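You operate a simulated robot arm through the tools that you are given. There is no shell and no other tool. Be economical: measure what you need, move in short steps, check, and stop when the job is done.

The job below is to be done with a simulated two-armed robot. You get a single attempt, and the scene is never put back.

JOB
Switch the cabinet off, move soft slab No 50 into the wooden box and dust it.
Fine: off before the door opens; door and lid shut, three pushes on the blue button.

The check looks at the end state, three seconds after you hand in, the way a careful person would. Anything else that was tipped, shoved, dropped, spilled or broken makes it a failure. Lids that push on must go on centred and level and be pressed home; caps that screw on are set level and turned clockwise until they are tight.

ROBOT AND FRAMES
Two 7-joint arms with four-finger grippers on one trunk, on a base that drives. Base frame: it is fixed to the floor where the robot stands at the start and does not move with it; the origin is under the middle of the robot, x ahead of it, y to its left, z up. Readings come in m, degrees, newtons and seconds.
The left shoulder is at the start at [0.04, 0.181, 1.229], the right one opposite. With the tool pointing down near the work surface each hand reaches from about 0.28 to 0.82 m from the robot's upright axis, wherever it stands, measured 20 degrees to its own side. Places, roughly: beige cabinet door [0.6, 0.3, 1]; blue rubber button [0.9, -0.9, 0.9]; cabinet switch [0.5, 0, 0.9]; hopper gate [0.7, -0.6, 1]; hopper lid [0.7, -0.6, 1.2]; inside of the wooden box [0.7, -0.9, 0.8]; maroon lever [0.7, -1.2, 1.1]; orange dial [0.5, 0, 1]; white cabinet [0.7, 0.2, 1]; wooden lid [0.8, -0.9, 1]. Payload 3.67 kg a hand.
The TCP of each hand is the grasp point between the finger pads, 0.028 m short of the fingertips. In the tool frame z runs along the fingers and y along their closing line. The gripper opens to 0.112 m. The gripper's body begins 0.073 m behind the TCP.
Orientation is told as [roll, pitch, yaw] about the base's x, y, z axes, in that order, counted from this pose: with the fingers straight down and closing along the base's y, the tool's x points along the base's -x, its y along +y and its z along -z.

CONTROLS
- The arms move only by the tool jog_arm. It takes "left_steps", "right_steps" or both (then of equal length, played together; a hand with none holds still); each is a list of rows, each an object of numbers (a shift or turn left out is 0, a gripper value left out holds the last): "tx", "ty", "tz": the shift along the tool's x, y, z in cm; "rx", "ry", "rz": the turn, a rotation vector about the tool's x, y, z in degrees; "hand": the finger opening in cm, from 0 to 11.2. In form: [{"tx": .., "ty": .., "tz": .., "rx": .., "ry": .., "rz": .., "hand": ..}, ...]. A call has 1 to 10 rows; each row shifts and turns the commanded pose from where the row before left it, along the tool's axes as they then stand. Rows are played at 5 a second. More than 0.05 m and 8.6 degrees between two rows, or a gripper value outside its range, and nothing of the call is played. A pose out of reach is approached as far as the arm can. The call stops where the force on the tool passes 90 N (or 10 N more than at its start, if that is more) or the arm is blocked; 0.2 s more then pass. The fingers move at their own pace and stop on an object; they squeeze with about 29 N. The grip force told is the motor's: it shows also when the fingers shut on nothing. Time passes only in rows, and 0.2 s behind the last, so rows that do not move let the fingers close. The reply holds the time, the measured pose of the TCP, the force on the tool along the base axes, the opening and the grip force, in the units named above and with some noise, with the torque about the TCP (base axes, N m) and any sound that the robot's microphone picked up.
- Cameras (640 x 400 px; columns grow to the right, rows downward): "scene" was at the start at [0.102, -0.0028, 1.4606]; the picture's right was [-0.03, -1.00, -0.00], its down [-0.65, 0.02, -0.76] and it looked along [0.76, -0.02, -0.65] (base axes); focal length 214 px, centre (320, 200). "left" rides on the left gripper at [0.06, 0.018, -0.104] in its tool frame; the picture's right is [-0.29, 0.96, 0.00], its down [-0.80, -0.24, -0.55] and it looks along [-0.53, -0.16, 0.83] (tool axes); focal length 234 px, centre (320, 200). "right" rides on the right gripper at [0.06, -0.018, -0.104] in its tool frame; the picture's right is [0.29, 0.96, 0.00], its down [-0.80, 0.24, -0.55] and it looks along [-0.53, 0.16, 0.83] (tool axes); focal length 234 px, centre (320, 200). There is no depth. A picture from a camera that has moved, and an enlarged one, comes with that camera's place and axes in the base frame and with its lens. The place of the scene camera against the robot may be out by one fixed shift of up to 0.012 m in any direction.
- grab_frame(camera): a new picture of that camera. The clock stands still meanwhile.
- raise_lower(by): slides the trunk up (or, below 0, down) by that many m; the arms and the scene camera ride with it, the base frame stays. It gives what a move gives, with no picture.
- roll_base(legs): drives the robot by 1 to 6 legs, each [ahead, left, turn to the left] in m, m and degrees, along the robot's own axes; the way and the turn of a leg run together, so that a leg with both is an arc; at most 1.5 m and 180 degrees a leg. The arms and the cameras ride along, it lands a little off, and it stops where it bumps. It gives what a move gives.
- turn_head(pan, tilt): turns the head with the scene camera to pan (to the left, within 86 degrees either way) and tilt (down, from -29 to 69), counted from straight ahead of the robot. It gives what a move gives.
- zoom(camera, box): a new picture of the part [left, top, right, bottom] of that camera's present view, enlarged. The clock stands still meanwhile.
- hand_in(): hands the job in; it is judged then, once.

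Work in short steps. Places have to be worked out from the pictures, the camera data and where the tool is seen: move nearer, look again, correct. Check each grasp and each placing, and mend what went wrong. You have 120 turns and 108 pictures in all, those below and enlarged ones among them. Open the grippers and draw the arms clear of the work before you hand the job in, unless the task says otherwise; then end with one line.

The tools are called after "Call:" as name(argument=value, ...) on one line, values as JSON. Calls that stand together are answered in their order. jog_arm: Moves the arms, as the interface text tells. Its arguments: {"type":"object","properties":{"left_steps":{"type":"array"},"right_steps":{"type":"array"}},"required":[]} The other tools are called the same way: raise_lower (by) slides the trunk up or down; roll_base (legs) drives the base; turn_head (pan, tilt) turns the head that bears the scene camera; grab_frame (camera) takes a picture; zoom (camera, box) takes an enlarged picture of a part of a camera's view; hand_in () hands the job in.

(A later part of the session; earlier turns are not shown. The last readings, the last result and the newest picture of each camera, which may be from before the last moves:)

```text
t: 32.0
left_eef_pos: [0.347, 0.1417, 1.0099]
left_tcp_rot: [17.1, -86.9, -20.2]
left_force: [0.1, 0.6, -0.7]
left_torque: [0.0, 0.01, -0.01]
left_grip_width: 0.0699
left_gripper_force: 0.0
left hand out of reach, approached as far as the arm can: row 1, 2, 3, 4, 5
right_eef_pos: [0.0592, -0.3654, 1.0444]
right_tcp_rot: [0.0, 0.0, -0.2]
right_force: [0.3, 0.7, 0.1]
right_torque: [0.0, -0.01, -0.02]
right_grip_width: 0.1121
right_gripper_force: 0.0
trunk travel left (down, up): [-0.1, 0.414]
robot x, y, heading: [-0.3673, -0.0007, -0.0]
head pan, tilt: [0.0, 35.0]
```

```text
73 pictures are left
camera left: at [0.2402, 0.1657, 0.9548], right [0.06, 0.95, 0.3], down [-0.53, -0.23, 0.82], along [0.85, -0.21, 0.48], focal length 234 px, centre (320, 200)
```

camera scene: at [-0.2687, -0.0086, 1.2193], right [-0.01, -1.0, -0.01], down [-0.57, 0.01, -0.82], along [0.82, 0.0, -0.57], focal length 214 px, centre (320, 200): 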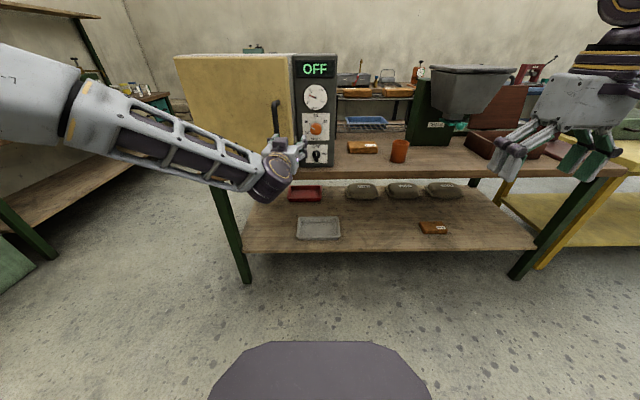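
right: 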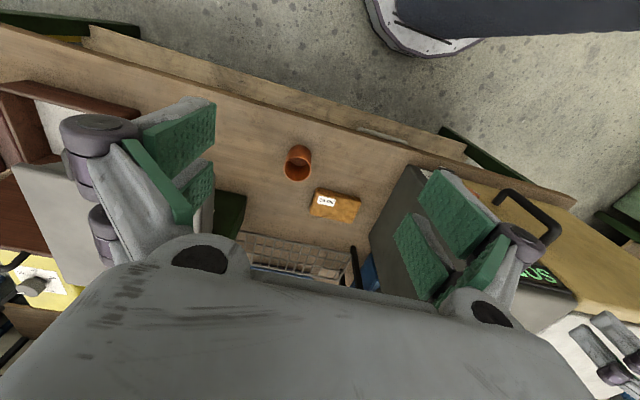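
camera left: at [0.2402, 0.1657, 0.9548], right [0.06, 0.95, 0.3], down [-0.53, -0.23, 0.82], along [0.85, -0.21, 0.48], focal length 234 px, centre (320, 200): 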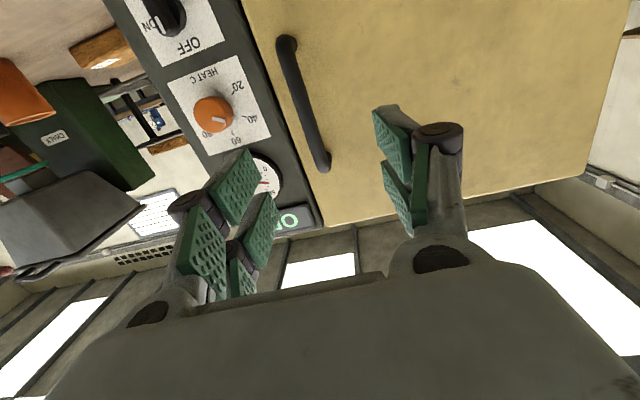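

The handle is at about [0.455, 0.128]; the arm is limit-bound, so I drive the base 0.11 m ahead and 1.3 cm right to place the fingers round it.

Call:
roll_base(legs=[[0.11, -0.013, 0]])

Call:
grab_frame(camera="left")

```text
t: 33.2
left_eef_pos: [0.4559, 0.1298, 1.0083]
left_tcp_rot: [16.9, -86.8, -19.8]
left_force: [0.7, 0.0, 0.2]
left_torque: [-0.02, -0.06, 0.04]
left_grip_width: 0.0701
left_gripper_force: 0.2
right_eef_pos: [0.1693, -0.3775, 1.0429]
right_tcp_rot: [0.0, 0.0, 0.0]
right_force: [0.7, -0.8, 0.4]
right_torque: [0.01, 0.03, -0.01]
right_grip_width: 0.112
right_gripper_force: 0.0
trunk travel left (down, up): [-0.1, 0.414]
robot x, y, heading: [-0.2604, -0.0131, -0.1]
head pan, tilt: [0.0, 35.0]
```

```text
72 pictures are left
camera left: at [0.3488, 0.1536, 0.954], right [0.06, 0.95, 0.3], down [-0.52, -0.23, 0.82], along [0.85, -0.21, 0.48], focal length 234 px, centre (320, 200)
```

left: 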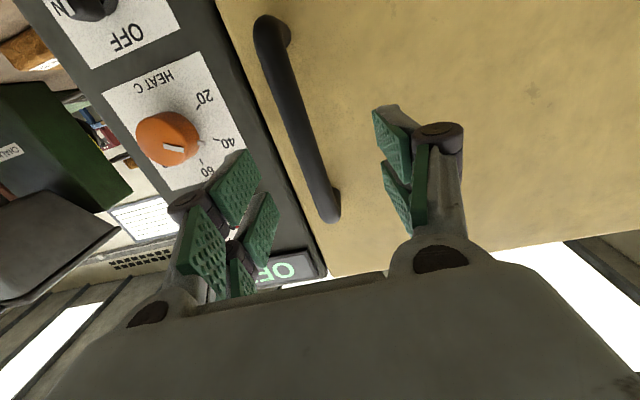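

The handle seems about 4 cm beyond yet; I nudge the base 3.5 cm ahead and look.

Call:
roll_base(legs=[[0.035, 0.0, 0]])

Call:
grab_frame(camera="left")

```text
t: 34.1
left_eef_pos: [0.4907, 0.1304, 1.0089]
left_tcp_rot: [16.7, -86.8, -19.5]
left_force: [1.1, -0.8, -0.4]
left_torque: [-0.01, -0.08, -0.04]
left_grip_width: 0.0697
left_gripper_force: 0.1
right_eef_pos: [0.2051, -0.3765, 1.0428]
right_tcp_rot: [0.0, 0.2, 0.0]
right_force: [1.1, -0.8, 0.2]
right_torque: [0.04, 0.02, 0.0]
right_grip_width: 0.1121
right_gripper_force: 0.1
trunk travel left (down, up): [-0.1, 0.414]
robot x, y, heading: [-0.2269, -0.0108, -0.2]
head pan, tilt: [0.0, 35.0]
```

```text
71 pictures are left
camera left: at [0.3833, 0.1542, 0.9536], right [0.06, 0.95, 0.3], down [-0.52, -0.23, 0.82], along [0.85, -0.21, 0.48], focal length 234 px, centre (320, 200)
```

left: 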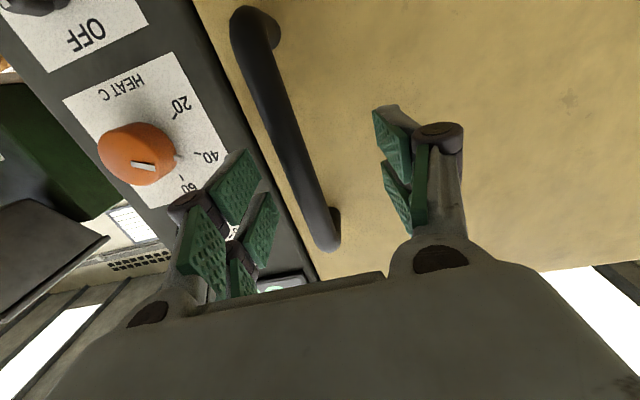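

Another 2.5 cm ahead, slightly right, then close.

Call:
roll_base(legs=[[0.025, -0.008, 0]])

Call:
jog_arm(left_steps=[{"hand": 0}, {}, {}])

Call:
grab_frame(camera="left")

```text
t: 34.9
left_eef_pos: [0.5143, 0.1223, 1.0095]
left_tcp_rot: [17.3, -86.9, -20.0]
left_force: [0.1, -0.2, 0.2]
left_torque: [0.0, -0.01, 0.01]
left_grip_width: 0.0702
left_gripper_force: 0.0
right_eef_pos: [0.2293, -0.3841, 1.0423]
right_tcp_rot: [-0.1, 0.1, -0.1]
right_force: [1.5, 0.3, -0.8]
right_torque: [0.02, 0.04, -0.02]
right_grip_width: 0.112
right_gripper_force: 0.0
trunk travel left (down, up): [-0.1, 0.414]
robot x, y, heading: [-0.2038, -0.0207, 0.2]
head pan, tilt: [0.0, 35.0]
```

```text
t: 35.7
left_eef_pos: [0.5127, 0.1171, 1.0105]
left_tcp_rot: [16.6, -86.8, -19.7]
left_force: [-3.1, -19.4, 0.3]
left_torque: [-2.24, -0.19, -0.11]
left_grip_width: 0.0169
left_gripper_force: 45.0
right_eef_pos: [0.2262, -0.3875, 1.042]
right_tcp_rot: [0.1, 0.1, -0.1]
right_force: [0.5, -0.3, -0.1]
right_torque: [-0.03, 0.0, 0.0]
right_grip_width: 0.112
right_gripper_force: 0.1
trunk travel left (down, up): [-0.1, 0.414]
robot x, y, heading: [-0.2021, -0.0201, -0.3]
head pan, tilt: [0.0, 35.0]
```

```text
70 pictures are left
camera left: at [0.4058, 0.1414, 0.9555], right [0.07, 0.95, 0.3], down [-0.53, -0.22, 0.82], along [0.85, -0.22, 0.48], focal length 234 px, centre (320, 200)
```

left: 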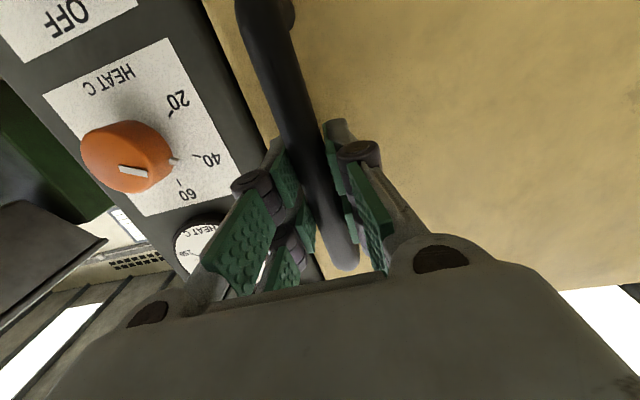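

The handle is gripped again; the door is only barely open. Now I pull by driving the base back along the handle's arc (first 20°).

Call:
roll_base(legs=[[-0.06, 0.015, 0], [-0.057, 0.026, 0]])

Call:
grab_frame(camera="scene")

```text
t: 37.3
left_eef_pos: [0.3924, 0.1607, 1.0096]
left_tcp_rot: [18.6, -86.9, -21.7]
left_force: [-17.5, -30.0, -5.7]
left_torque: [-2.02, 0.44, -0.39]
left_grip_width: 0.0173
left_gripper_force: 45.1
right_eef_pos: [0.1089, -0.3449, 1.045]
right_tcp_rot: [0.2, -0.1, 0.0]
right_force: [-0.6, -0.5, 1.2]
right_torque: [-0.05, -0.05, 0.02]
right_grip_width: 0.1121
right_gripper_force: 0.1
trunk travel left (down, up): [-0.1, 0.414]
robot x, y, heading: [-0.3176, 0.0236, -0.0]
head pan, tilt: [0.0, 35.0]
```

```text
69 pictures are left
camera scene: at [-0.2169, 0.0183, 1.2193], right [0.0, -1.0, 0.0], down [-0.57, 0.0, -0.82], along [0.82, 0.0, -0.57], focal length 214 px, centre (320, 200)
```

scene: 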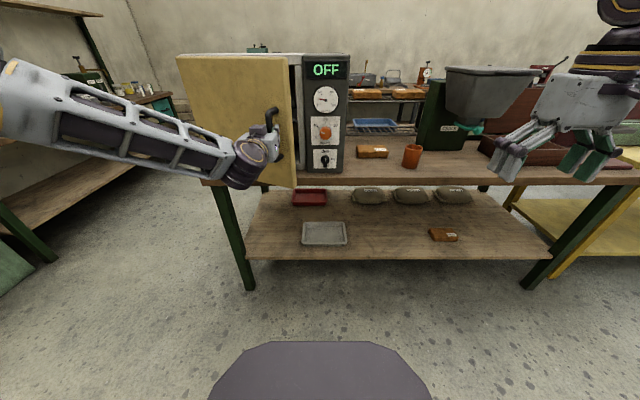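

The door is opening well (~20°). I continue the arc to about 50°.

Call:
roll_base(legs=[[-0.052, 0.032, 0], [-0.045, 0.04, 0], [-0.036, 0.047, 0]])

Call:
grab_frame(camera="scene")

```text
t: 39.4
left_eef_pos: [0.2653, 0.2881, 1.0081]
left_tcp_rot: [11.1, -86.9, -13.8]
left_force: [33.8, 18.7, 11.9]
left_torque: [-1.55, 0.41, -0.07]
left_grip_width: 0.0174
left_gripper_force: 45.6
right_eef_pos: [-0.0193, -0.2202, 1.0452]
right_tcp_rot: [-0.2, 0.1, 0.2]
right_force: [-0.8, -0.2, 0.5]
right_torque: [-0.05, -0.04, 0.0]
right_grip_width: 0.1118
right_gripper_force: 0.0
trunk travel left (down, up): [-0.1, 0.414]
robot x, y, heading: [-0.4506, 0.1368, 0.3]
head pan, tilt: [0.0, 35.0]
```

```text
68 pictures are left
camera scene: at [-0.3446, 0.1433, 1.2188], right [0.0, -1.0, 0.0], down [-0.58, -0.01, -0.82], along [0.82, 0.0, -0.58], focal length 214 px, centre (320, 200)
```

scene: 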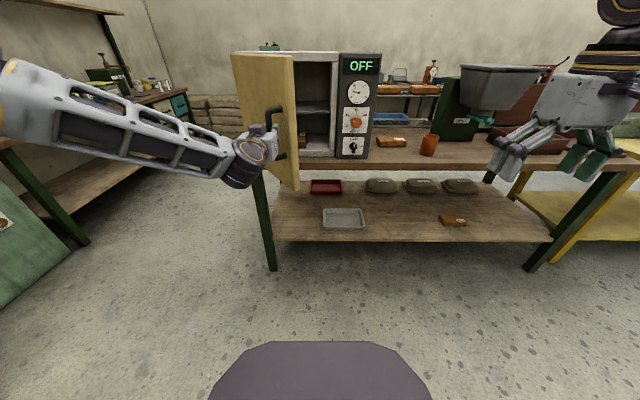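

About 55° open, shelves visible inside. I carry on to roughly 85°.

Call:
roll_base(legs=[[-0.018, 0.054, 0], [-0.01, 0.058, 0], [-0.002, 0.06, 0]])

Call:
grab_frame(camera="scene")

```text
t: 41.5
left_eef_pos: [0.2322, 0.4564, 1.0118]
left_tcp_rot: [13.6, -87.1, -16.4]
left_force: [-19.1, 1.3, -5.2]
left_torque: [-1.86, 1.34, -0.24]
left_grip_width: 0.0166
left_gripper_force: 44.9
right_eef_pos: [-0.0526, -0.0515, 1.0459]
right_tcp_rot: [-0.3, 0.0, 0.1]
right_force: [0.5, 0.5, 0.3]
right_torque: [-0.07, 0.0, -0.04]
right_grip_width: 0.112
right_gripper_force: 0.0
trunk travel left (down, up): [-0.1, 0.414]
robot x, y, heading: [-0.4855, 0.3073, 0.2]
head pan, tilt: [0.0, 35.0]
```

```text
67 pictures are left
camera scene: at [-0.3786, 0.3113, 1.2192], right [0.0, -1.0, 0.0], down [-0.57, 0.0, -0.82], along [0.82, 0.0, -0.57], focal length 214 px, centre (320, 200)
```

scene: 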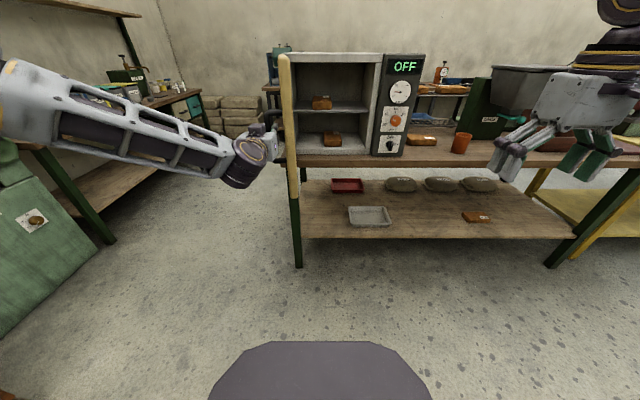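

The door stands at about 85–90°. I release the handle and zoom on the two slabs inside.

Call:
jog_arm(left_steps=[{"hand": 7}, {}, {}])

Call:
zoom(camera="scene", box=[270, 50, 430, 150])

```text
t: 42.3
left_eef_pos: [0.234, 0.4546, 1.0103]
left_tcp_rot: [16.0, -87.0, -18.6]
left_force: [0.7, 1.0, -0.3]
left_torque: [0.04, -0.01, 0.02]
left_grip_width: 0.0699
left_gripper_force: 0.0
right_eef_pos: [-0.0512, -0.0538, 1.0424]
right_tcp_rot: [0.1, 0.0, 0.1]
right_force: [0.1, 0.1, -0.4]
right_torque: [0.01, 0.03, 0.02]
right_grip_width: 0.112
right_gripper_force: 0.0
trunk travel left (down, up): [-0.1, 0.414]
robot x, y, heading: [-0.4852, 0.3075, -0.1]
head pan, tilt: [0.0, 35.0]
```

```text
4.00 times, centred on (350, 100) of scene
camera zoom: at [-0.3767, 0.3083, 1.219], right [0.0, -1.0, 0.0], down [-0.57, 0.0, -0.82], along [0.82, 0.0, -0.57], focal length 858 px, centre (200, 600)
```

zoom: 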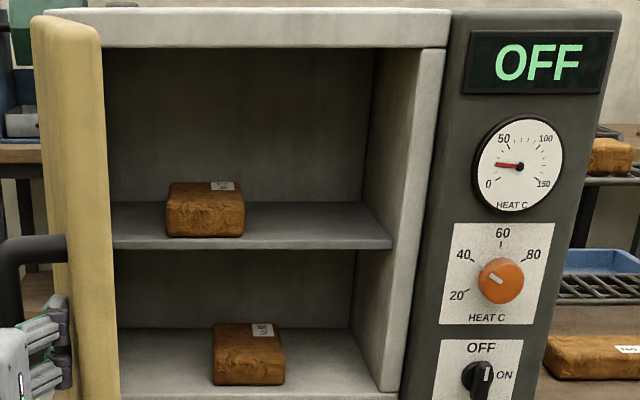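

The slabs' labels are too small to read. I back away from the handle, then fold the left hand to fingers-down and out to the left.

Call:
roll_base(legs=[[-0.16, 0, 0]])

Call:
jog_arm(left_steps=[{"tx": -3, "ty": 3, "ry": 8.5}, {"tx": -3, "ty": 3, "ry": 8.5}, {"tx": -2, "ty": 3, "ry": 8.5}, {"ty": 3, "ry": 8.5}, {"ty": 3, "ry": 8.5}, {"ty": 3, "ry": 8.5}, {"ty": 3, "ry": 8.5}, {"tx": 2, "ry": 8.5}, {"tx": 3, "ry": 8.5}, {"tx": 3, "ry": 8.5}])

Call:
grab_frame(camera="scene")

```text
t: 43.7
left_eef_pos: [0.0737, 0.4545, 1.0124]
left_tcp_rot: [16.2, -87.1, -18.8]
left_force: [-0.6, 0.0, 0.5]
left_torque: [-0.03, 0.07, 0.03]
left_grip_width: 0.07
left_gripper_force: 0.1
right_eef_pos: [-0.2109, -0.0541, 1.0453]
right_tcp_rot: [0.1, 0.0, 0.1]
right_force: [-0.2, -0.1, -0.2]
right_torque: [0.0, -0.04, 0.0]
right_grip_width: 0.1123
right_gripper_force: 0.0
trunk travel left (down, up): [-0.1, 0.414]
robot x, y, heading: [-0.641, 0.3094, 0.5]
head pan, tilt: [0.0, 35.0]
```

```text
t: 45.9
left_eef_pos: [0.0236, 0.6666, 1.0685]
left_tcp_rot: [0.8, -2.0, -2.6]
left_force: [0.1, 0.8, 0.1]
left_torque: [-0.01, -0.01, 0.02]
left_grip_width: 0.0698
left_gripper_force: 0.0
right_eef_pos: [-0.2085, -0.0541, 1.0425]
right_tcp_rot: [-0.1, 0.0, 0.2]
right_force: [-0.9, 1.0, 0.6]
right_torque: [0.0, 0.01, 0.0]
right_grip_width: 0.112
right_gripper_force: 0.1
trunk travel left (down, up): [-0.1, 0.414]
robot x, y, heading: [-0.6397, 0.309, 0.4]
head pan, tilt: [0.0, 35.0]
```

```text
65 pictures are left
camera scene: at [-0.5347, 0.3082, 1.2189], right [0.0, -1.0, 0.0], down [-0.57, 0.0, -0.82], along [0.82, 0.0, -0.57], focal length 214 px, centre (320, 200)
```

scene: 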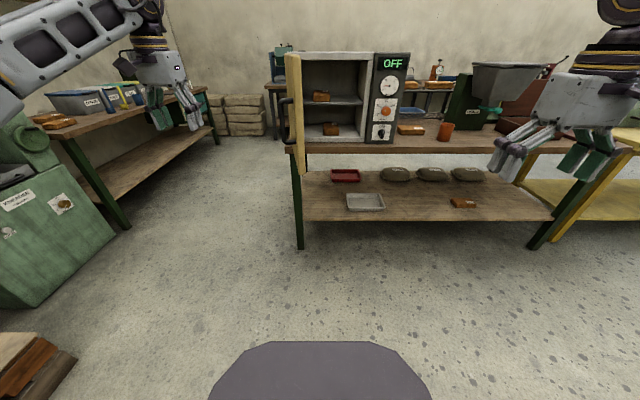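

I tuck the left hand back further and swing the right hand to point forward.

Call:
jog_arm(left_steps=[{"tx": 4}, {"tx": 4}, {"tx": 4}, {"tx": 3}, {}, {}, {}, {}, {}, {}], right_steps=[{"tx": -2.5, "tz": 1.5, "ry": -8.5}, {"tx": -2.25, "tz": 1.85, "ry": -8.5}, {"tx": -1.95, "tz": 2.16, "ry": -8.5}, {"tx": -1.61, "tz": 2.43, "ry": -8.5}, {"tx": -1.23, "tz": 2.64, "ry": -8.5}, {"tx": -0.83, "tz": 2.79, "ry": -8.5}, {"tx": -0.41, "tz": 2.89, "ry": -8.5}, {"tx": 0.02, "tz": 2.92, "ry": -8.5}, {"tx": 0.45, "tz": 2.88, "ry": -8.5}, {"tx": 0.87, "tz": 2.78, "ry": -8.5}])

Call:
jog_arm(right_steps=[{"tz": 4, "ry": -5}, {"tz": 4.5}, {"tz": 4.5}, {"ty": 4}, {"ty": 4}, {"ty": 4}])

Call:
grab_frame(camera="right")

```text
t: 48.1
left_eef_pos: [-0.1268, 0.6722, 1.0592]
left_tcp_rot: [0.8, -2.0, -2.6]
left_force: [0.6, 0.7, 0.4]
left_torque: [-0.04, 0.02, 0.05]
left_grip_width: 0.07
left_gripper_force: 0.1
right_eef_pos: [0.0412, -0.0526, 0.8908]
right_tcp_rot: [3.2, -84.6, -3.2]
right_force: [-1.4, -0.2, -7.0]
right_torque: [-0.06, -0.7, -0.04]
right_grip_width: 0.1119
right_gripper_force: 0.2
trunk travel left (down, up): [-0.1, 0.414]
robot x, y, heading: [-0.6444, 0.3095, 0.5]
head pan, tilt: [0.0, 35.0]
```

```text
t: 49.5
left_eef_pos: [-0.1279, 0.6736, 1.0591]
left_tcp_rot: [0.7, -2.1, -2.6]
left_force: [-0.1, -0.5, 0.0]
left_torque: [0.0, 0.0, 0.03]
left_grip_width: 0.07
left_gripper_force: 0.1
right_eef_pos: [0.1707, 0.0694, 0.8907]
right_tcp_rot: [-102.3, -89.9, 102.3]
right_force: [0.4, -0.5, 0.0]
right_torque: [0.03, -0.02, 0.01]
right_grip_width: 0.1121
right_gripper_force: 0.1
trunk travel left (down, up): [-0.1, 0.414]
robot x, y, heading: [-0.6411, 0.3096, 0.1]
head pan, tilt: [0.0, 35.0]
```

```text
64 pictures are left
camera right: at [0.0651, 0.0513, 0.8301], right [0.0, 0.96, -0.29], down [-0.55, 0.24, 0.8], along [0.83, 0.16, 0.53], focal length 234 px, centre (320, 200)
```

right: 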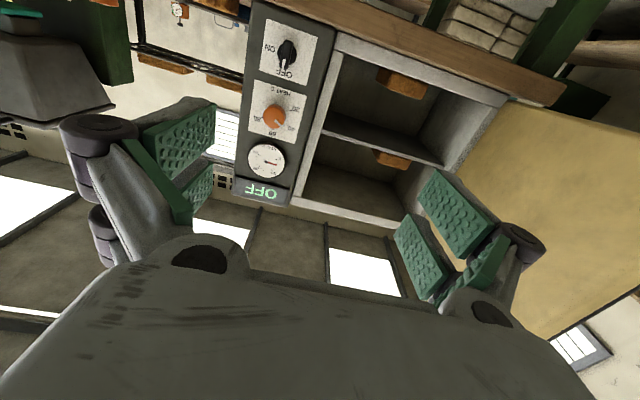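

The hand can point in. I shift the base 0.11 m left and 0.2 m ahead with the hand moved in line with the slabs, and tilt the head to read the labels.

Call:
roll_base(legs=[[0, 0.11, 0], [0.22, 0, 0]])

Call:
turn_head(pan=-8, tilt=20)

Call:
grab_frame(camera="scene")

```text
t: 52.0
left_eef_pos: [0.0925, 0.7849, 1.0596]
left_tcp_rot: [0.7, -2.1, -2.7]
left_force: [0.9, -0.2, -0.7]
left_torque: [0.0, 0.03, 0.01]
left_grip_width: 0.0699
left_gripper_force: 0.0
right_eef_pos: [0.3896, 0.1818, 0.8886]
right_tcp_rot: [-21.4, -89.8, 21.5]
right_force: [-0.4, -0.2, -1.3]
right_torque: [0.03, -0.05, 0.0]
right_grip_width: 0.1121
right_gripper_force: 0.2
trunk travel left (down, up): [-0.1, 0.414]
robot x, y, heading: [-0.4198, 0.4219, -0.0]
head pan, tilt: [0.0, 35.0]
```

```text
t: 52.8
left_eef_pos: [0.0912, 0.7855, 1.0601]
left_tcp_rot: [0.9, -2.1, -2.6]
left_force: [0.6, -0.6, 0.5]
left_torque: [0.02, -0.02, 0.0]
left_grip_width: 0.0701
left_gripper_force: 0.1
right_eef_pos: [0.3898, 0.1814, 0.8905]
right_tcp_rot: [-85.3, -90.0, 85.6]
right_force: [0.1, -0.7, -1.0]
right_torque: [0.01, -0.03, 0.02]
right_grip_width: 0.1118
right_gripper_force: 0.0
trunk travel left (down, up): [-0.1, 0.414]
robot x, y, heading: [-0.4234, 0.4225, 0.4]
head pan, tilt: [-8.0, 20.0]
```

```text
63 pictures are left
camera scene: at [-0.3118, 0.4082, 1.2428], right [-0.14, -0.99, 0.0], down [-0.34, 0.05, -0.94], along [0.93, -0.13, -0.34], focal length 214 px, centre (320, 200)
```

scene: 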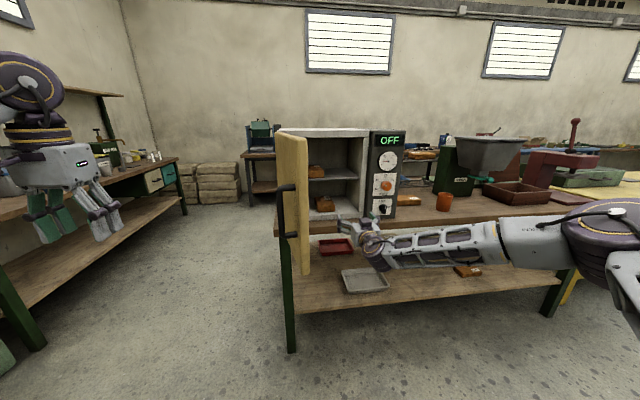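

Zoom on the slab labels from here.

Call:
zoom(camera="scene", box=[280, 150, 376, 220])

```text
5.71 times, centred on (328, 185) of scene
camera zoom: at [-0.3118, 0.4082, 1.2428], right [-0.14, -0.99, 0.0], down [-0.34, 0.05, -0.94], along [0.93, -0.13, -0.34], focal length 1226 px, centre (274, 286)
```

zoom: 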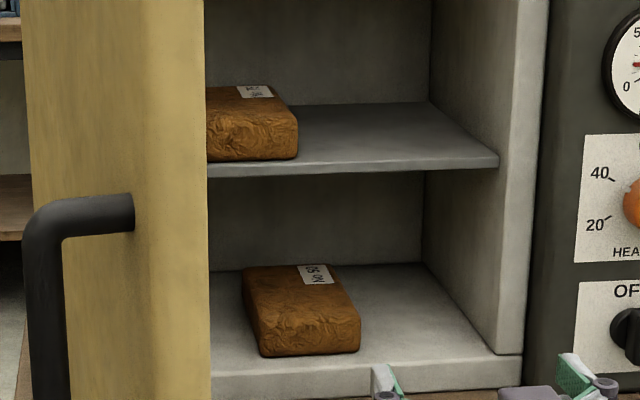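

The lower label looks like "No 5x" but isn't certain. I roll the right hand so its camera looks from above, which also helps the grasp.

Call:
jog_arm(right_steps=[{"rz": -8.5}, {"rz": -8.5}, {"rz": -8.5}, {"rz": -8.5}, {"rz": -8.5}, {"rz": -8.5}, {"rz": -8.5}, {"rz": -8.5}, {"rz": -8.5}, {"rz": -8.5}])

Call:
jog_arm(right_steps=[{"rz": -8.5}, {"rz": -8.5}, {"rz": -8.5}, {"rz": -8.5}, {"rz": -8.5}, {"rz": -8.5}, {"rz": -8.5}, {"rz": -8.5}, {"rz": -8.5}, {"rz": -8.5}])

Call:
grab_frame(camera="right")

```text
t: 55.0
left_eef_pos: [0.0907, 0.7844, 1.0598]
left_tcp_rot: [0.8, -2.1, -2.6]
left_force: [-0.7, 0.7, 0.1]
left_torque: [0.0, 0.0, -0.04]
left_grip_width: 0.0701
left_gripper_force: 0.1
right_eef_pos: [0.3879, 0.1815, 0.8889]
right_tcp_rot: [-90.0, -4.7, 90.1]
right_force: [-0.5, -0.1, 0.6]
right_torque: [0.02, 0.01, -0.01]
right_grip_width: 0.112
right_gripper_force: 0.1
trunk travel left (down, up): [-0.1, 0.414]
robot x, y, heading: [-0.4196, 0.4214, 0.2]
head pan, tilt: [-8.0, 20.0]
```

```text
t: 57.2
left_eef_pos: [0.0916, 0.7852, 1.0598]
left_tcp_rot: [0.9, -2.1, -2.6]
left_force: [-0.2, 0.1, 0.6]
left_torque: [0.01, 0.02, 0.01]
left_grip_width: 0.0701
left_gripper_force: 0.1
right_eef_pos: [0.3872, 0.183, 0.8898]
right_tcp_rot: [-89.9, 80.2, 90.4]
right_force: [-0.1, -0.4, 0.6]
right_torque: [0.01, 0.01, -0.02]
right_grip_width: 0.1116
right_gripper_force: 0.1
trunk travel left (down, up): [-0.1, 0.414]
robot x, y, heading: [-0.4238, 0.4252, 0.2]
head pan, tilt: [-8.0, 20.0]
```

```text
61 pictures are left
camera right: at [0.2835, 0.1889, 0.9516], right [0.0, -0.99, 0.12], down [-0.55, -0.1, -0.83], along [0.83, -0.06, -0.55], focal length 234 px, centre (320, 200)
```

right: 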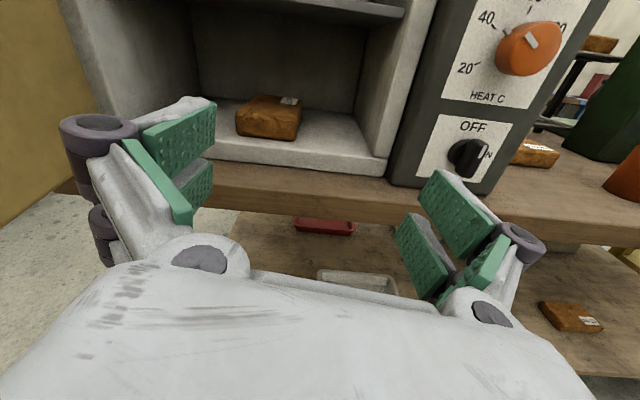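

The roll works and the camera now looks from above. Finish the roll, shift left 8 cm toward the slab line and zoom on the label.

Call:
jog_arm(right_steps=[{"rz": -5}, {"rz": -5}, {"tx": 4}, {"tx": 3}, {"ty": -4}, {"ty": -3.5}, {"tz": 4}])

Call:
grab_frame(camera="right")

Call:
zoom(camera="right", box=[240, 60, 400, 160])

```text
t: 58.8
left_eef_pos: [0.0925, 0.784, 1.0606]
left_tcp_rot: [0.8, -2.1, -2.7]
left_force: [0.3, 0.8, -1.0]
left_torque: [0.01, -0.01, 0.02]
left_grip_width: 0.0699
left_gripper_force: 0.0
right_eef_pos: [0.4198, 0.2476, 0.965]
right_tcp_rot: [9.1, 90.1, -170.8]
right_force: [-0.3, -0.1, 0.0]
right_torque: [-0.01, 0.02, 0.02]
right_grip_width: 0.1119
right_gripper_force: 0.0
right hand out of reach, approached as far as the arm can: row 7
trunk travel left (down, up): [-0.1, 0.414]
robot x, y, heading: [-0.4226, 0.4218, 0.1]
head pan, tilt: [-8.0, 20.0]
```

```text
60 pictures are left
camera right: at [0.3151, 0.2648, 1.0238], right [0.0, -0.96, 0.29], down [-0.55, -0.24, -0.8], along [0.83, -0.16, -0.53], focal length 234 px, centre (320, 200)
```

right: 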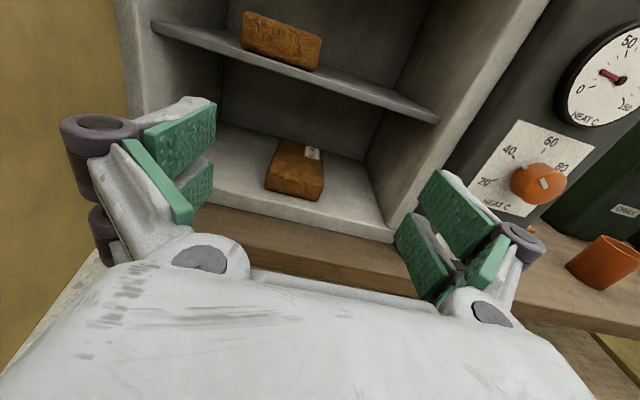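

```text
4.00 times, centred on (320, 110) of right
camera zoom: at [0.3151, 0.2648, 1.0238], right [0.0, -0.96, 0.29], down [-0.55, -0.24, -0.8], along [0.83, -0.16, -0.53], focal length 937 px, centre (320, 560)
```

zoom: 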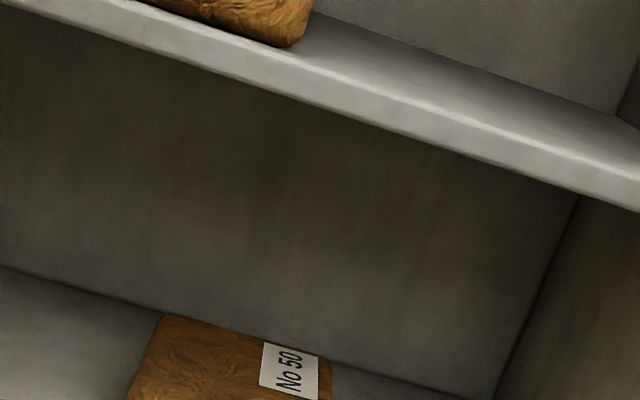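

Lower slab is No 50: about x 0.57–0.70, y 0.214–0.293, z 0.862–0.892. I lower the right hand to z≈0.884 in front of it and check alignment.

Call:
jog_arm(right_steps=[{"tx": -4, "ty": -0.5}, {"tx": -4.1}])

Call:
grab_frame(camera="right")

Call:
grab_frame(camera="scene")

```text
t: 59.4
left_eef_pos: [0.0926, 0.7842, 1.059]
left_tcp_rot: [0.8, -2.1, -2.6]
left_force: [-0.3, 0.0, 0.0]
left_torque: [0.0, -0.01, 0.0]
left_grip_width: 0.0699
left_gripper_force: 0.0
right_eef_pos: [0.397, 0.2303, 0.8969]
right_tcp_rot: [28.3, 90.0, -151.5]
right_force: [-0.9, -0.3, -0.1]
right_torque: [0.01, -0.01, 0.0]
right_grip_width: 0.1118
right_gripper_force: 0.0
right hand out of reach, approached as far as the arm can: row 1, 2
trunk travel left (down, up): [-0.1, 0.414]
robot x, y, heading: [-0.4197, 0.4246, 0.1]
head pan, tilt: [-8.0, 20.0]
```

```text
58 pictures are left
camera right: at [0.2925, 0.2486, 0.9568], right [0.0, -0.96, 0.29], down [-0.55, -0.24, -0.8], along [0.83, -0.16, -0.53], focal length 234 px, centre (320, 200)
```

right: 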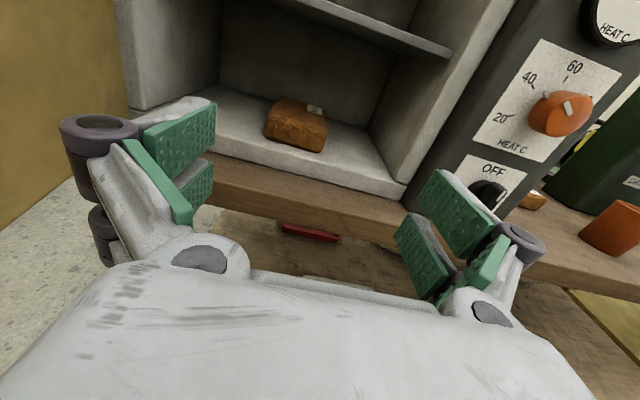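

```text
57 pictures are left
camera scene: at [-0.3117, 0.408, 1.2428], right [-0.14, -0.99, 0.0], down [-0.34, 0.05, -0.94], along [0.93, -0.13, -0.34], focal length 214 px, centre (320, 200)
```

scene: 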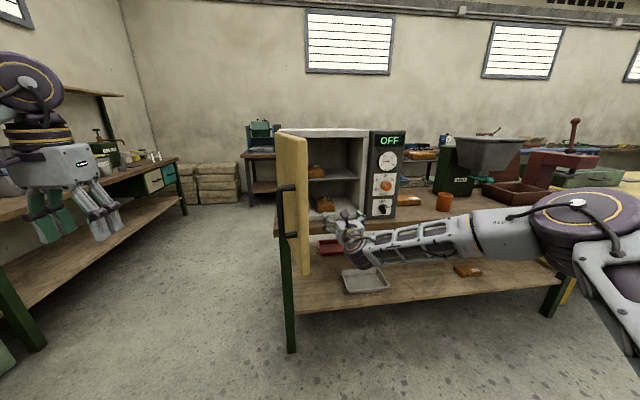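

Best estimate: cabinet floor z≈0.85, slab centre z≈0.867, y≈0.250, x 0.57–0.70. The arm is at a limit, so I fine-set with trunk (−2.5 cm) and base (2 cm left, 10 cm ahead), then look.

Call:
raise_lower(by=-0.025)

Call:
roll_base(legs=[[0, 0.02, 0], [0.11, 0, 0]])

Call:
grab_frame(camera="right")

```text
t: 60.1
left_eef_pos: [0.092, 0.7852, 1.0352]
left_tcp_rot: [0.8, -2.1, -2.7]
left_force: [0.1, -0.3, -0.4]
left_torque: [0.04, -0.02, 0.01]
left_grip_width: 0.0696
left_gripper_force: 0.2
right_eef_pos: [0.3959, 0.2318, 0.8733]
right_tcp_rot: [47.2, 90.0, -132.6]
right_force: [-0.5, 0.1, 0.4]
right_torque: [-0.01, 0.03, 0.0]
right_grip_width: 0.112
right_gripper_force: 0.0
trunk travel left (down, up): [-0.075, 0.439]
robot x, y, heading: [-0.4227, 0.4215, 0.3]
head pan, tilt: [-8.0, 20.0]
```

```text
t: 61.7
left_eef_pos: [0.2046, 0.8055, 1.0343]
left_tcp_rot: [0.7, -2.0, -2.5]
left_force: [0.4, -0.6, -0.3]
left_torque: [0.03, 0.02, -0.01]
left_grip_width: 0.0699
left_gripper_force: 0.0
right_eef_pos: [0.5094, 0.2514, 0.8703]
right_tcp_rot: [11.3, 89.8, -168.5]
right_force: [0.1, 0.3, -1.1]
right_torque: [0.01, -0.08, 0.02]
right_grip_width: 0.1119
right_gripper_force: 0.1
trunk travel left (down, up): [-0.075, 0.439]
robot x, y, heading: [-0.309, 0.4408, 0.2]
head pan, tilt: [-8.0, 20.0]
```

```text
56 pictures are left
camera right: at [0.4049, 0.2693, 0.9299], right [0.01, -0.96, 0.29], down [-0.56, -0.24, -0.8], along [0.83, -0.16, -0.53], focal length 234 px, centre (320, 200)
```

right: 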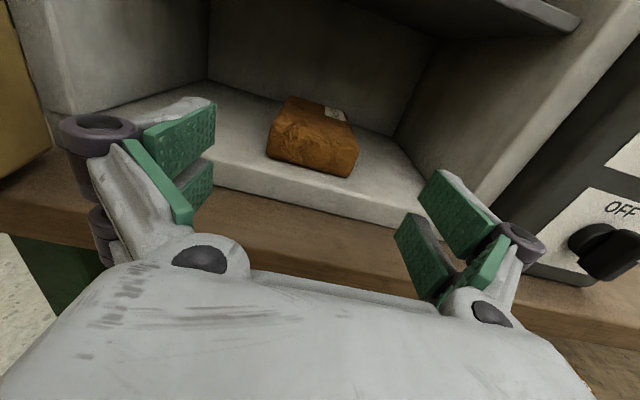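

Aligned: slab centre y≈0.254, front at x≈0.57. I raise 5 mm for floor clearance and drive in 12 cm.

Call:
raise_lower(by=0.005)

Call:
roll_base(legs=[[0.06, 0.002, 0], [0.06, 0, 0]])

Call:
grab_frame(camera="right")

Call:
grab_frame(camera="scene")

```text
t: 62.3
left_eef_pos: [0.202, 0.804, 1.0388]
left_tcp_rot: [0.9, -2.2, -2.6]
left_force: [0.2, -0.1, 0.5]
left_torque: [0.01, 0.0, -0.02]
left_grip_width: 0.0699
left_gripper_force: 0.2
right_eef_pos: [0.5085, 0.2528, 0.8754]
right_tcp_rot: [20.6, 89.9, -159.2]
right_force: [0.1, -0.7, -0.4]
right_torque: [0.0, 0.02, -0.01]
right_grip_width: 0.1119
right_gripper_force: 0.0
trunk travel left (down, up): [-0.08, 0.434]
robot x, y, heading: [-0.3093, 0.4414, 0.3]
head pan, tilt: [-8.0, 20.0]
```

```text
t: 63.8
left_eef_pos: [0.3237, 0.8081, 1.0383]
left_tcp_rot: [0.8, -2.0, -2.5]
left_force: [0.7, 0.2, 0.6]
left_torque: [0.04, 0.08, -0.04]
left_grip_width: 0.07
left_gripper_force: 0.1
right_eef_pos: [0.629, 0.2548, 0.8745]
right_tcp_rot: [11.2, 89.8, -168.4]
right_force: [0.7, -0.2, -0.3]
right_torque: [0.0, -0.07, -0.01]
right_grip_width: 0.1121
right_gripper_force: 0.1
trunk travel left (down, up): [-0.08, 0.434]
robot x, y, heading: [-0.1849, 0.4446, 0.2]
head pan, tilt: [-8.0, 20.0]
```

```text
55 pictures are left
camera right: at [0.5249, 0.2716, 0.9342], right [0.0, -0.96, 0.29], down [-0.56, -0.24, -0.79], along [0.83, -0.16, -0.53], focal length 234 px, centre (320, 200)
```

right: 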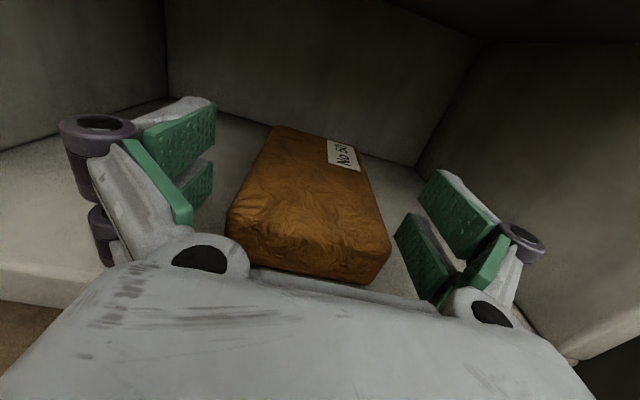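

```text
54 pictures are left
camera scene: at [-0.0788, 0.4312, 1.2223], right [-0.14, -0.99, 0.0], down [-0.34, 0.05, -0.94], along [0.93, -0.13, -0.34], focal length 214 px, centre (320, 200)
```

scene: 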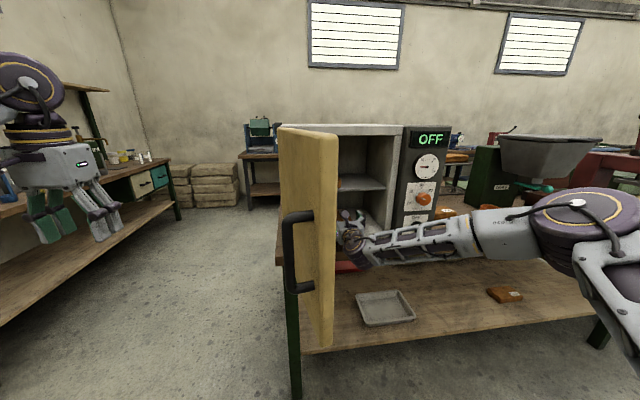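

The slab lies between the fingers. I close on it.

Call:
jog_arm(right_steps=[{"hand": 6.5}, {}, {}, {}])

Call:
grab_frame(camera="right")

```text
t: 64.8
left_eef_pos: [0.3224, 0.8067, 1.0403]
left_tcp_rot: [0.8, -2.1, -2.7]
left_force: [-0.1, 1.2, -0.1]
left_torque: [-0.02, 0.0, 0.0]
left_grip_width: 0.0699
left_gripper_force: 0.0
right_eef_pos: [0.6275, 0.2537, 0.8772]
right_tcp_rot: [80.1, 90.0, -99.6]
right_force: [-5.1, -2.1, 4.9]
right_torque: [0.0, 0.04, -0.02]
right_grip_width: 0.0848
right_gripper_force: 28.6
trunk travel left (down, up): [-0.08, 0.434]
robot x, y, heading: [-0.1899, 0.4467, 0.3]
head pan, tilt: [-8.0, 20.0]
```

```text
53 pictures are left
camera right: at [0.5223, 0.2713, 0.937], right [0.0, -0.96, 0.29], down [-0.55, -0.24, -0.8], along [0.83, -0.16, -0.53], focal length 234 px, centre (320, 200)
```

right: 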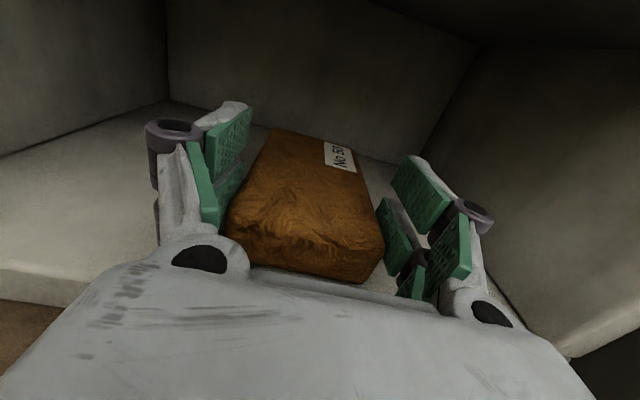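

Gripped at 8.5 cm. I lift 3 cm with the trunk and back out, then check.

Call:
raise_lower(by=0.03)

Call:
grab_frame(camera="right")

```text
t: 65.6
left_eef_pos: [0.323, 0.8067, 1.0689]
left_tcp_rot: [0.8, -2.0, -2.6]
left_force: [0.7, 1.2, 0.7]
left_torque: [0.03, 0.01, 0.01]
left_grip_width: 0.0701
left_gripper_force: 0.1
right_eef_pos: [0.6288, 0.2539, 0.9057]
right_tcp_rot: [19.4, 89.9, -160.5]
right_force: [0.4, 0.6, -0.5]
right_torque: [-0.03, -0.02, 0.02]
right_grip_width: 0.069
right_gripper_force: 2.5
trunk travel left (down, up): [-0.11, 0.404]
robot x, y, heading: [-0.1932, 0.4441, 0.3]
head pan, tilt: [-8.0, 20.0]
```

```text
52 pictures are left
camera right: at [0.5238, 0.2716, 0.9656], right [0.0, -0.96, 0.29], down [-0.56, -0.24, -0.8], along [0.83, -0.16, -0.53], focal length 234 px, centre (320, 200)
```

right: 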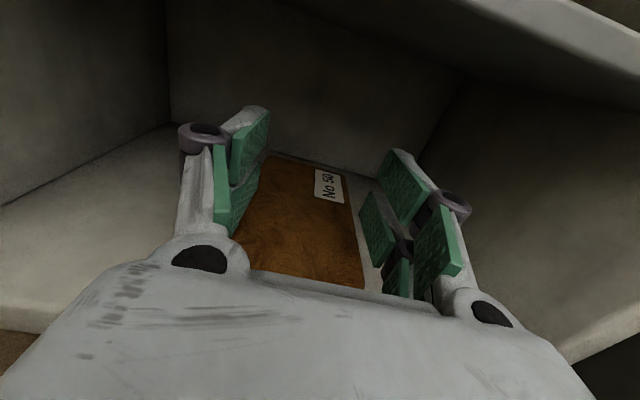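

The fingers slipped over the rounded top – the slab lies lower. I open, tip the hand 6° nose-down, and descend slowly watching for floor contact.

Call:
jog_arm(right_steps=[{"hand": 11.2}, {}, {}, {"ry": -6}])

Call:
raise_lower(by=-0.038)

Call:
grab_frame(camera="right")

```text
t: 66.6
left_eef_pos: [0.321, 0.8085, 1.0695]
left_tcp_rot: [0.8, -2.1, -2.5]
left_force: [-0.7, 0.4, 0.1]
left_torque: [-0.02, -0.02, 0.01]
left_grip_width: 0.07
left_gripper_force: 0.0
right_eef_pos: [0.6273, 0.2542, 0.9065]
right_tcp_rot: [0.8, 83.9, -178.9]
right_force: [-0.4, 0.3, 0.2]
right_torque: [-0.02, -0.01, 0.02]
right_grip_width: 0.1118
right_gripper_force: 0.0
trunk travel left (down, up): [-0.11, 0.404]
robot x, y, heading: [-0.1953, 0.4476, 0.2]
head pan, tilt: [-8.0, 20.0]
```

```text
t: 67.4
left_eef_pos: [0.3226, 0.8076, 1.0302]
left_tcp_rot: [0.8, -2.0, -2.6]
left_force: [0.0, 1.5, -0.8]
left_torque: [0.01, -0.04, 0.0]
left_grip_width: 0.0703
left_gripper_force: 0.1
right_eef_pos: [0.6277, 0.255, 0.8675]
right_tcp_rot: [0.4, 83.9, -179.4]
right_force: [-0.6, -0.6, 1.2]
right_torque: [0.01, -0.02, 0.03]
right_grip_width: 0.1122
right_gripper_force: 0.1
trunk travel left (down, up): [-0.072, 0.442]
robot x, y, heading: [-0.1884, 0.4438, 0.1]
head pan, tilt: [-8.0, 20.0]
```

```text
51 pictures are left
camera right: at [0.5297, 0.2717, 0.9385], right [0.03, -0.96, 0.29], down [-0.63, -0.24, -0.73], along [0.77, -0.16, -0.62], focal length 234 px, centre (320, 200)
```

right: 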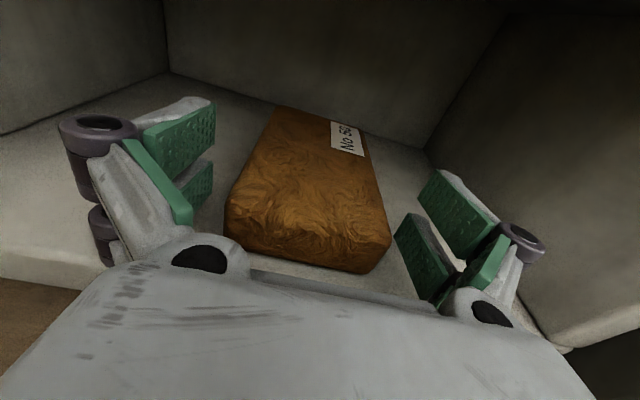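

Slab front is at x≈0.59 now; no contact yet. I go 1.5 cm deeper and 5 mm lower.

Call:
roll_base(legs=[[0.017, 0, 0]])

Call:
raise_lower(by=-0.006)

```text
t: 68.2
left_eef_pos: [0.3401, 0.8082, 1.0293]
left_tcp_rot: [0.8, -2.0, -2.7]
left_force: [0.4, 0.1, -0.3]
left_torque: [-0.01, 0.06, 0.02]
left_grip_width: 0.07
left_gripper_force: 0.1
right_eef_pos: [0.6448, 0.2545, 0.8676]
right_tcp_rot: [0.5, 83.8, -179.3]
right_force: [0.0, -0.9, -0.6]
right_torque: [-0.01, -0.04, 0.0]
right_grip_width: 0.1121
right_gripper_force: 0.1
trunk travel left (down, up): [-0.072, 0.442]
robot x, y, heading: [-0.1727, 0.446, 0.4]
head pan, tilt: [-8.0, 20.0]
```

```text
t: 68.7
left_eef_pos: [0.3395, 0.8088, 1.0247]
left_tcp_rot: [0.8, -2.0, -2.6]
left_force: [-0.4, 0.8, -0.6]
left_torque: [0.01, 0.01, 0.0]
left_grip_width: 0.07
left_gripper_force: 0.2
right_eef_pos: [0.6436, 0.2556, 0.8602]
right_tcp_rot: [0.4, 83.9, -179.3]
right_force: [-0.1, -0.3, 0.4]
right_torque: [-0.02, 0.04, 0.03]
right_grip_width: 0.112
right_gripper_force: 0.1
trunk travel left (down, up): [-0.066, 0.448]
robot x, y, heading: [-0.1769, 0.443, 0.3]
head pan, tilt: [-8.0, 20.0]
```

Still no contact, so the floor is lower. Another 4 mm down, then close.

Call:
raise_lower(by=-0.004)

Call:
jog_arm(right_steps=[{"hand": 6.5}, {}, {}, {}])

Call:
grab_frame(camera="right")

```text
t: 69.2
left_eef_pos: [0.3384, 0.8075, 1.0217]
left_tcp_rot: [0.8, -2.1, -2.6]
left_force: [0.4, -0.2, 0.0]
left_torque: [0.0, -0.04, 0.03]
left_grip_width: 0.07
left_gripper_force: 0.0
right_eef_pos: [0.6457, 0.2545, 0.8574]
right_tcp_rot: [0.4, 83.9, -179.3]
right_force: [0.2, 0.8, -0.8]
right_torque: [0.0, 0.01, 0.03]
right_grip_width: 0.1117
right_gripper_force: 0.1
trunk travel left (down, up): [-0.062, 0.452]
robot x, y, heading: [-0.173, 0.4465, 0.5]
head pan, tilt: [-8.0, 20.0]
```

```text
t: 70.2
left_eef_pos: [0.3394, 0.8079, 1.0202]
left_tcp_rot: [0.8, -2.0, -2.5]
left_force: [0.3, 1.0, -0.3]
left_torque: [-0.01, -0.01, 0.02]
left_grip_width: 0.0702
left_gripper_force: 0.0
right_eef_pos: [0.6452, 0.2546, 0.8572]
right_tcp_rot: [0.5, 83.9, -179.4]
right_force: [2.1, -1.2, -0.9]
right_torque: [-0.03, -0.01, -0.09]
right_grip_width: 0.0846
right_gripper_force: 28.7
trunk travel left (down, up): [-0.062, 0.452]
robot x, y, heading: [-0.1798, 0.4412, 0.2]
head pan, tilt: [-8.0, 20.0]
```

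```text
50 pictures are left
camera right: at [0.547, 0.272, 0.9278], right [0.03, -0.96, 0.29], down [-0.63, -0.24, -0.73], along [0.77, -0.16, -0.62], focal length 234 px, centre (320, 200)
```

right: 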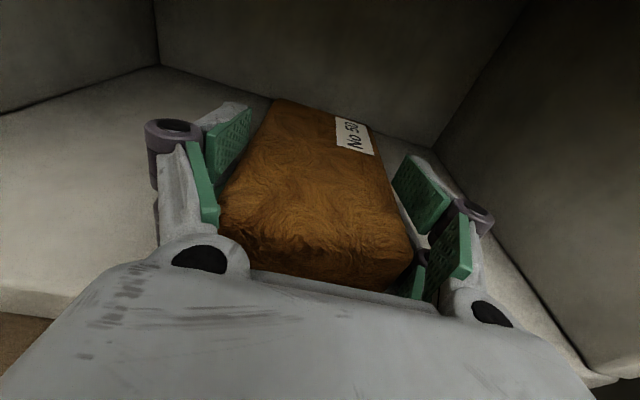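

Gripped lower, 8.5 cm. Lift 2.5 cm and check whether the width holds.

Call:
raise_lower(by=0.025)

Call:
grab_frame(camera="right")

```text
t: 71.0
left_eef_pos: [0.3414, 0.8074, 1.0451]
left_tcp_rot: [0.7, -2.1, -2.7]
left_force: [-0.4, -0.6, -0.9]
left_torque: [0.0, 0.05, 0.01]
left_grip_width: 0.07
left_gripper_force: 0.2
right_eef_pos: [0.6452, 0.2546, 0.8806]
right_tcp_rot: [0.6, 83.8, -179.3]
right_force: [0.7, 0.2, -4.2]
right_torque: [0.01, 0.1, 0.01]
right_grip_width: 0.085
right_gripper_force: 28.8
trunk travel left (down, up): [-0.087, 0.427]
robot x, y, heading: [-0.1768, 0.4415, 0.2]
head pan, tilt: [-8.0, 20.0]
```

```text
49 pictures are left
camera right: at [0.5476, 0.2721, 0.9518], right [0.04, -0.96, 0.29], down [-0.64, -0.24, -0.73], along [0.77, -0.16, -0.62], focal length 234 px, centre (320, 200)
```

right: 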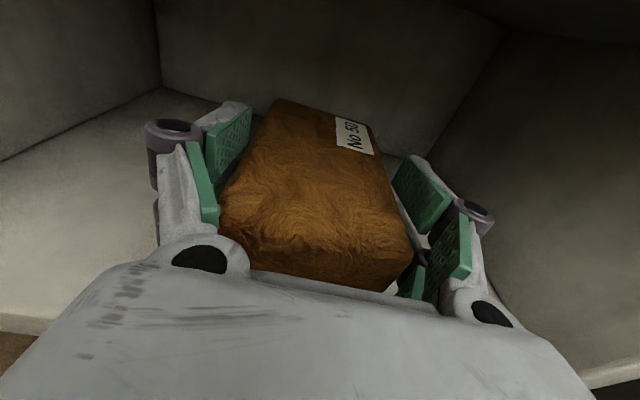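

The slab is held (about 4 N). I back straight out of the cabinet 0.38 m and check the grip.

Call:
roll_base(legs=[[-0.38, 0, 0]])

Call:
grab_frame(camera="right")

```text
t: 73.4
left_eef_pos: [-0.0423, 0.8054, 1.0468]
left_tcp_rot: [0.9, -2.1, -2.6]
left_force: [-0.5, 0.9, -0.5]
left_torque: [0.03, -0.06, 0.0]
left_grip_width: 0.0702
left_gripper_force: 0.1
right_eef_pos: [0.2636, 0.2535, 0.8831]
right_tcp_rot: [0.4, 83.9, -179.3]
right_force: [0.5, -0.1, -3.2]
right_torque: [0.01, 0.15, -0.03]
right_grip_width: 0.0848
right_gripper_force: 28.9
trunk travel left (down, up): [-0.087, 0.427]
robot x, y, heading: [-0.5549, 0.446, 0.4]
head pan, tilt: [-8.0, 20.0]
```

```text
48 pictures are left
camera right: at [0.1655, 0.2702, 0.9533], right [0.03, -0.96, 0.29], down [-0.63, -0.24, -0.73], along [0.77, -0.16, -0.62], focal length 234 px, centre (320, 200)
```

right: 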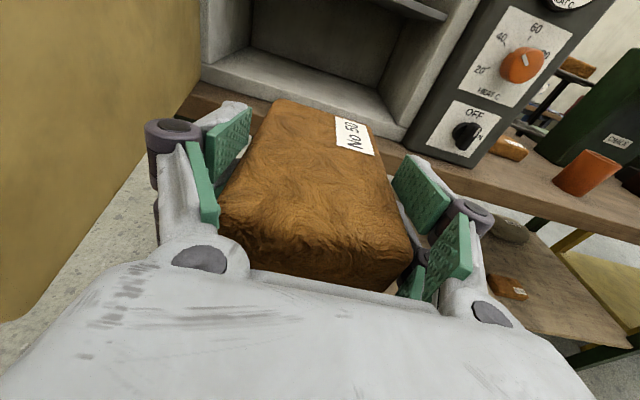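

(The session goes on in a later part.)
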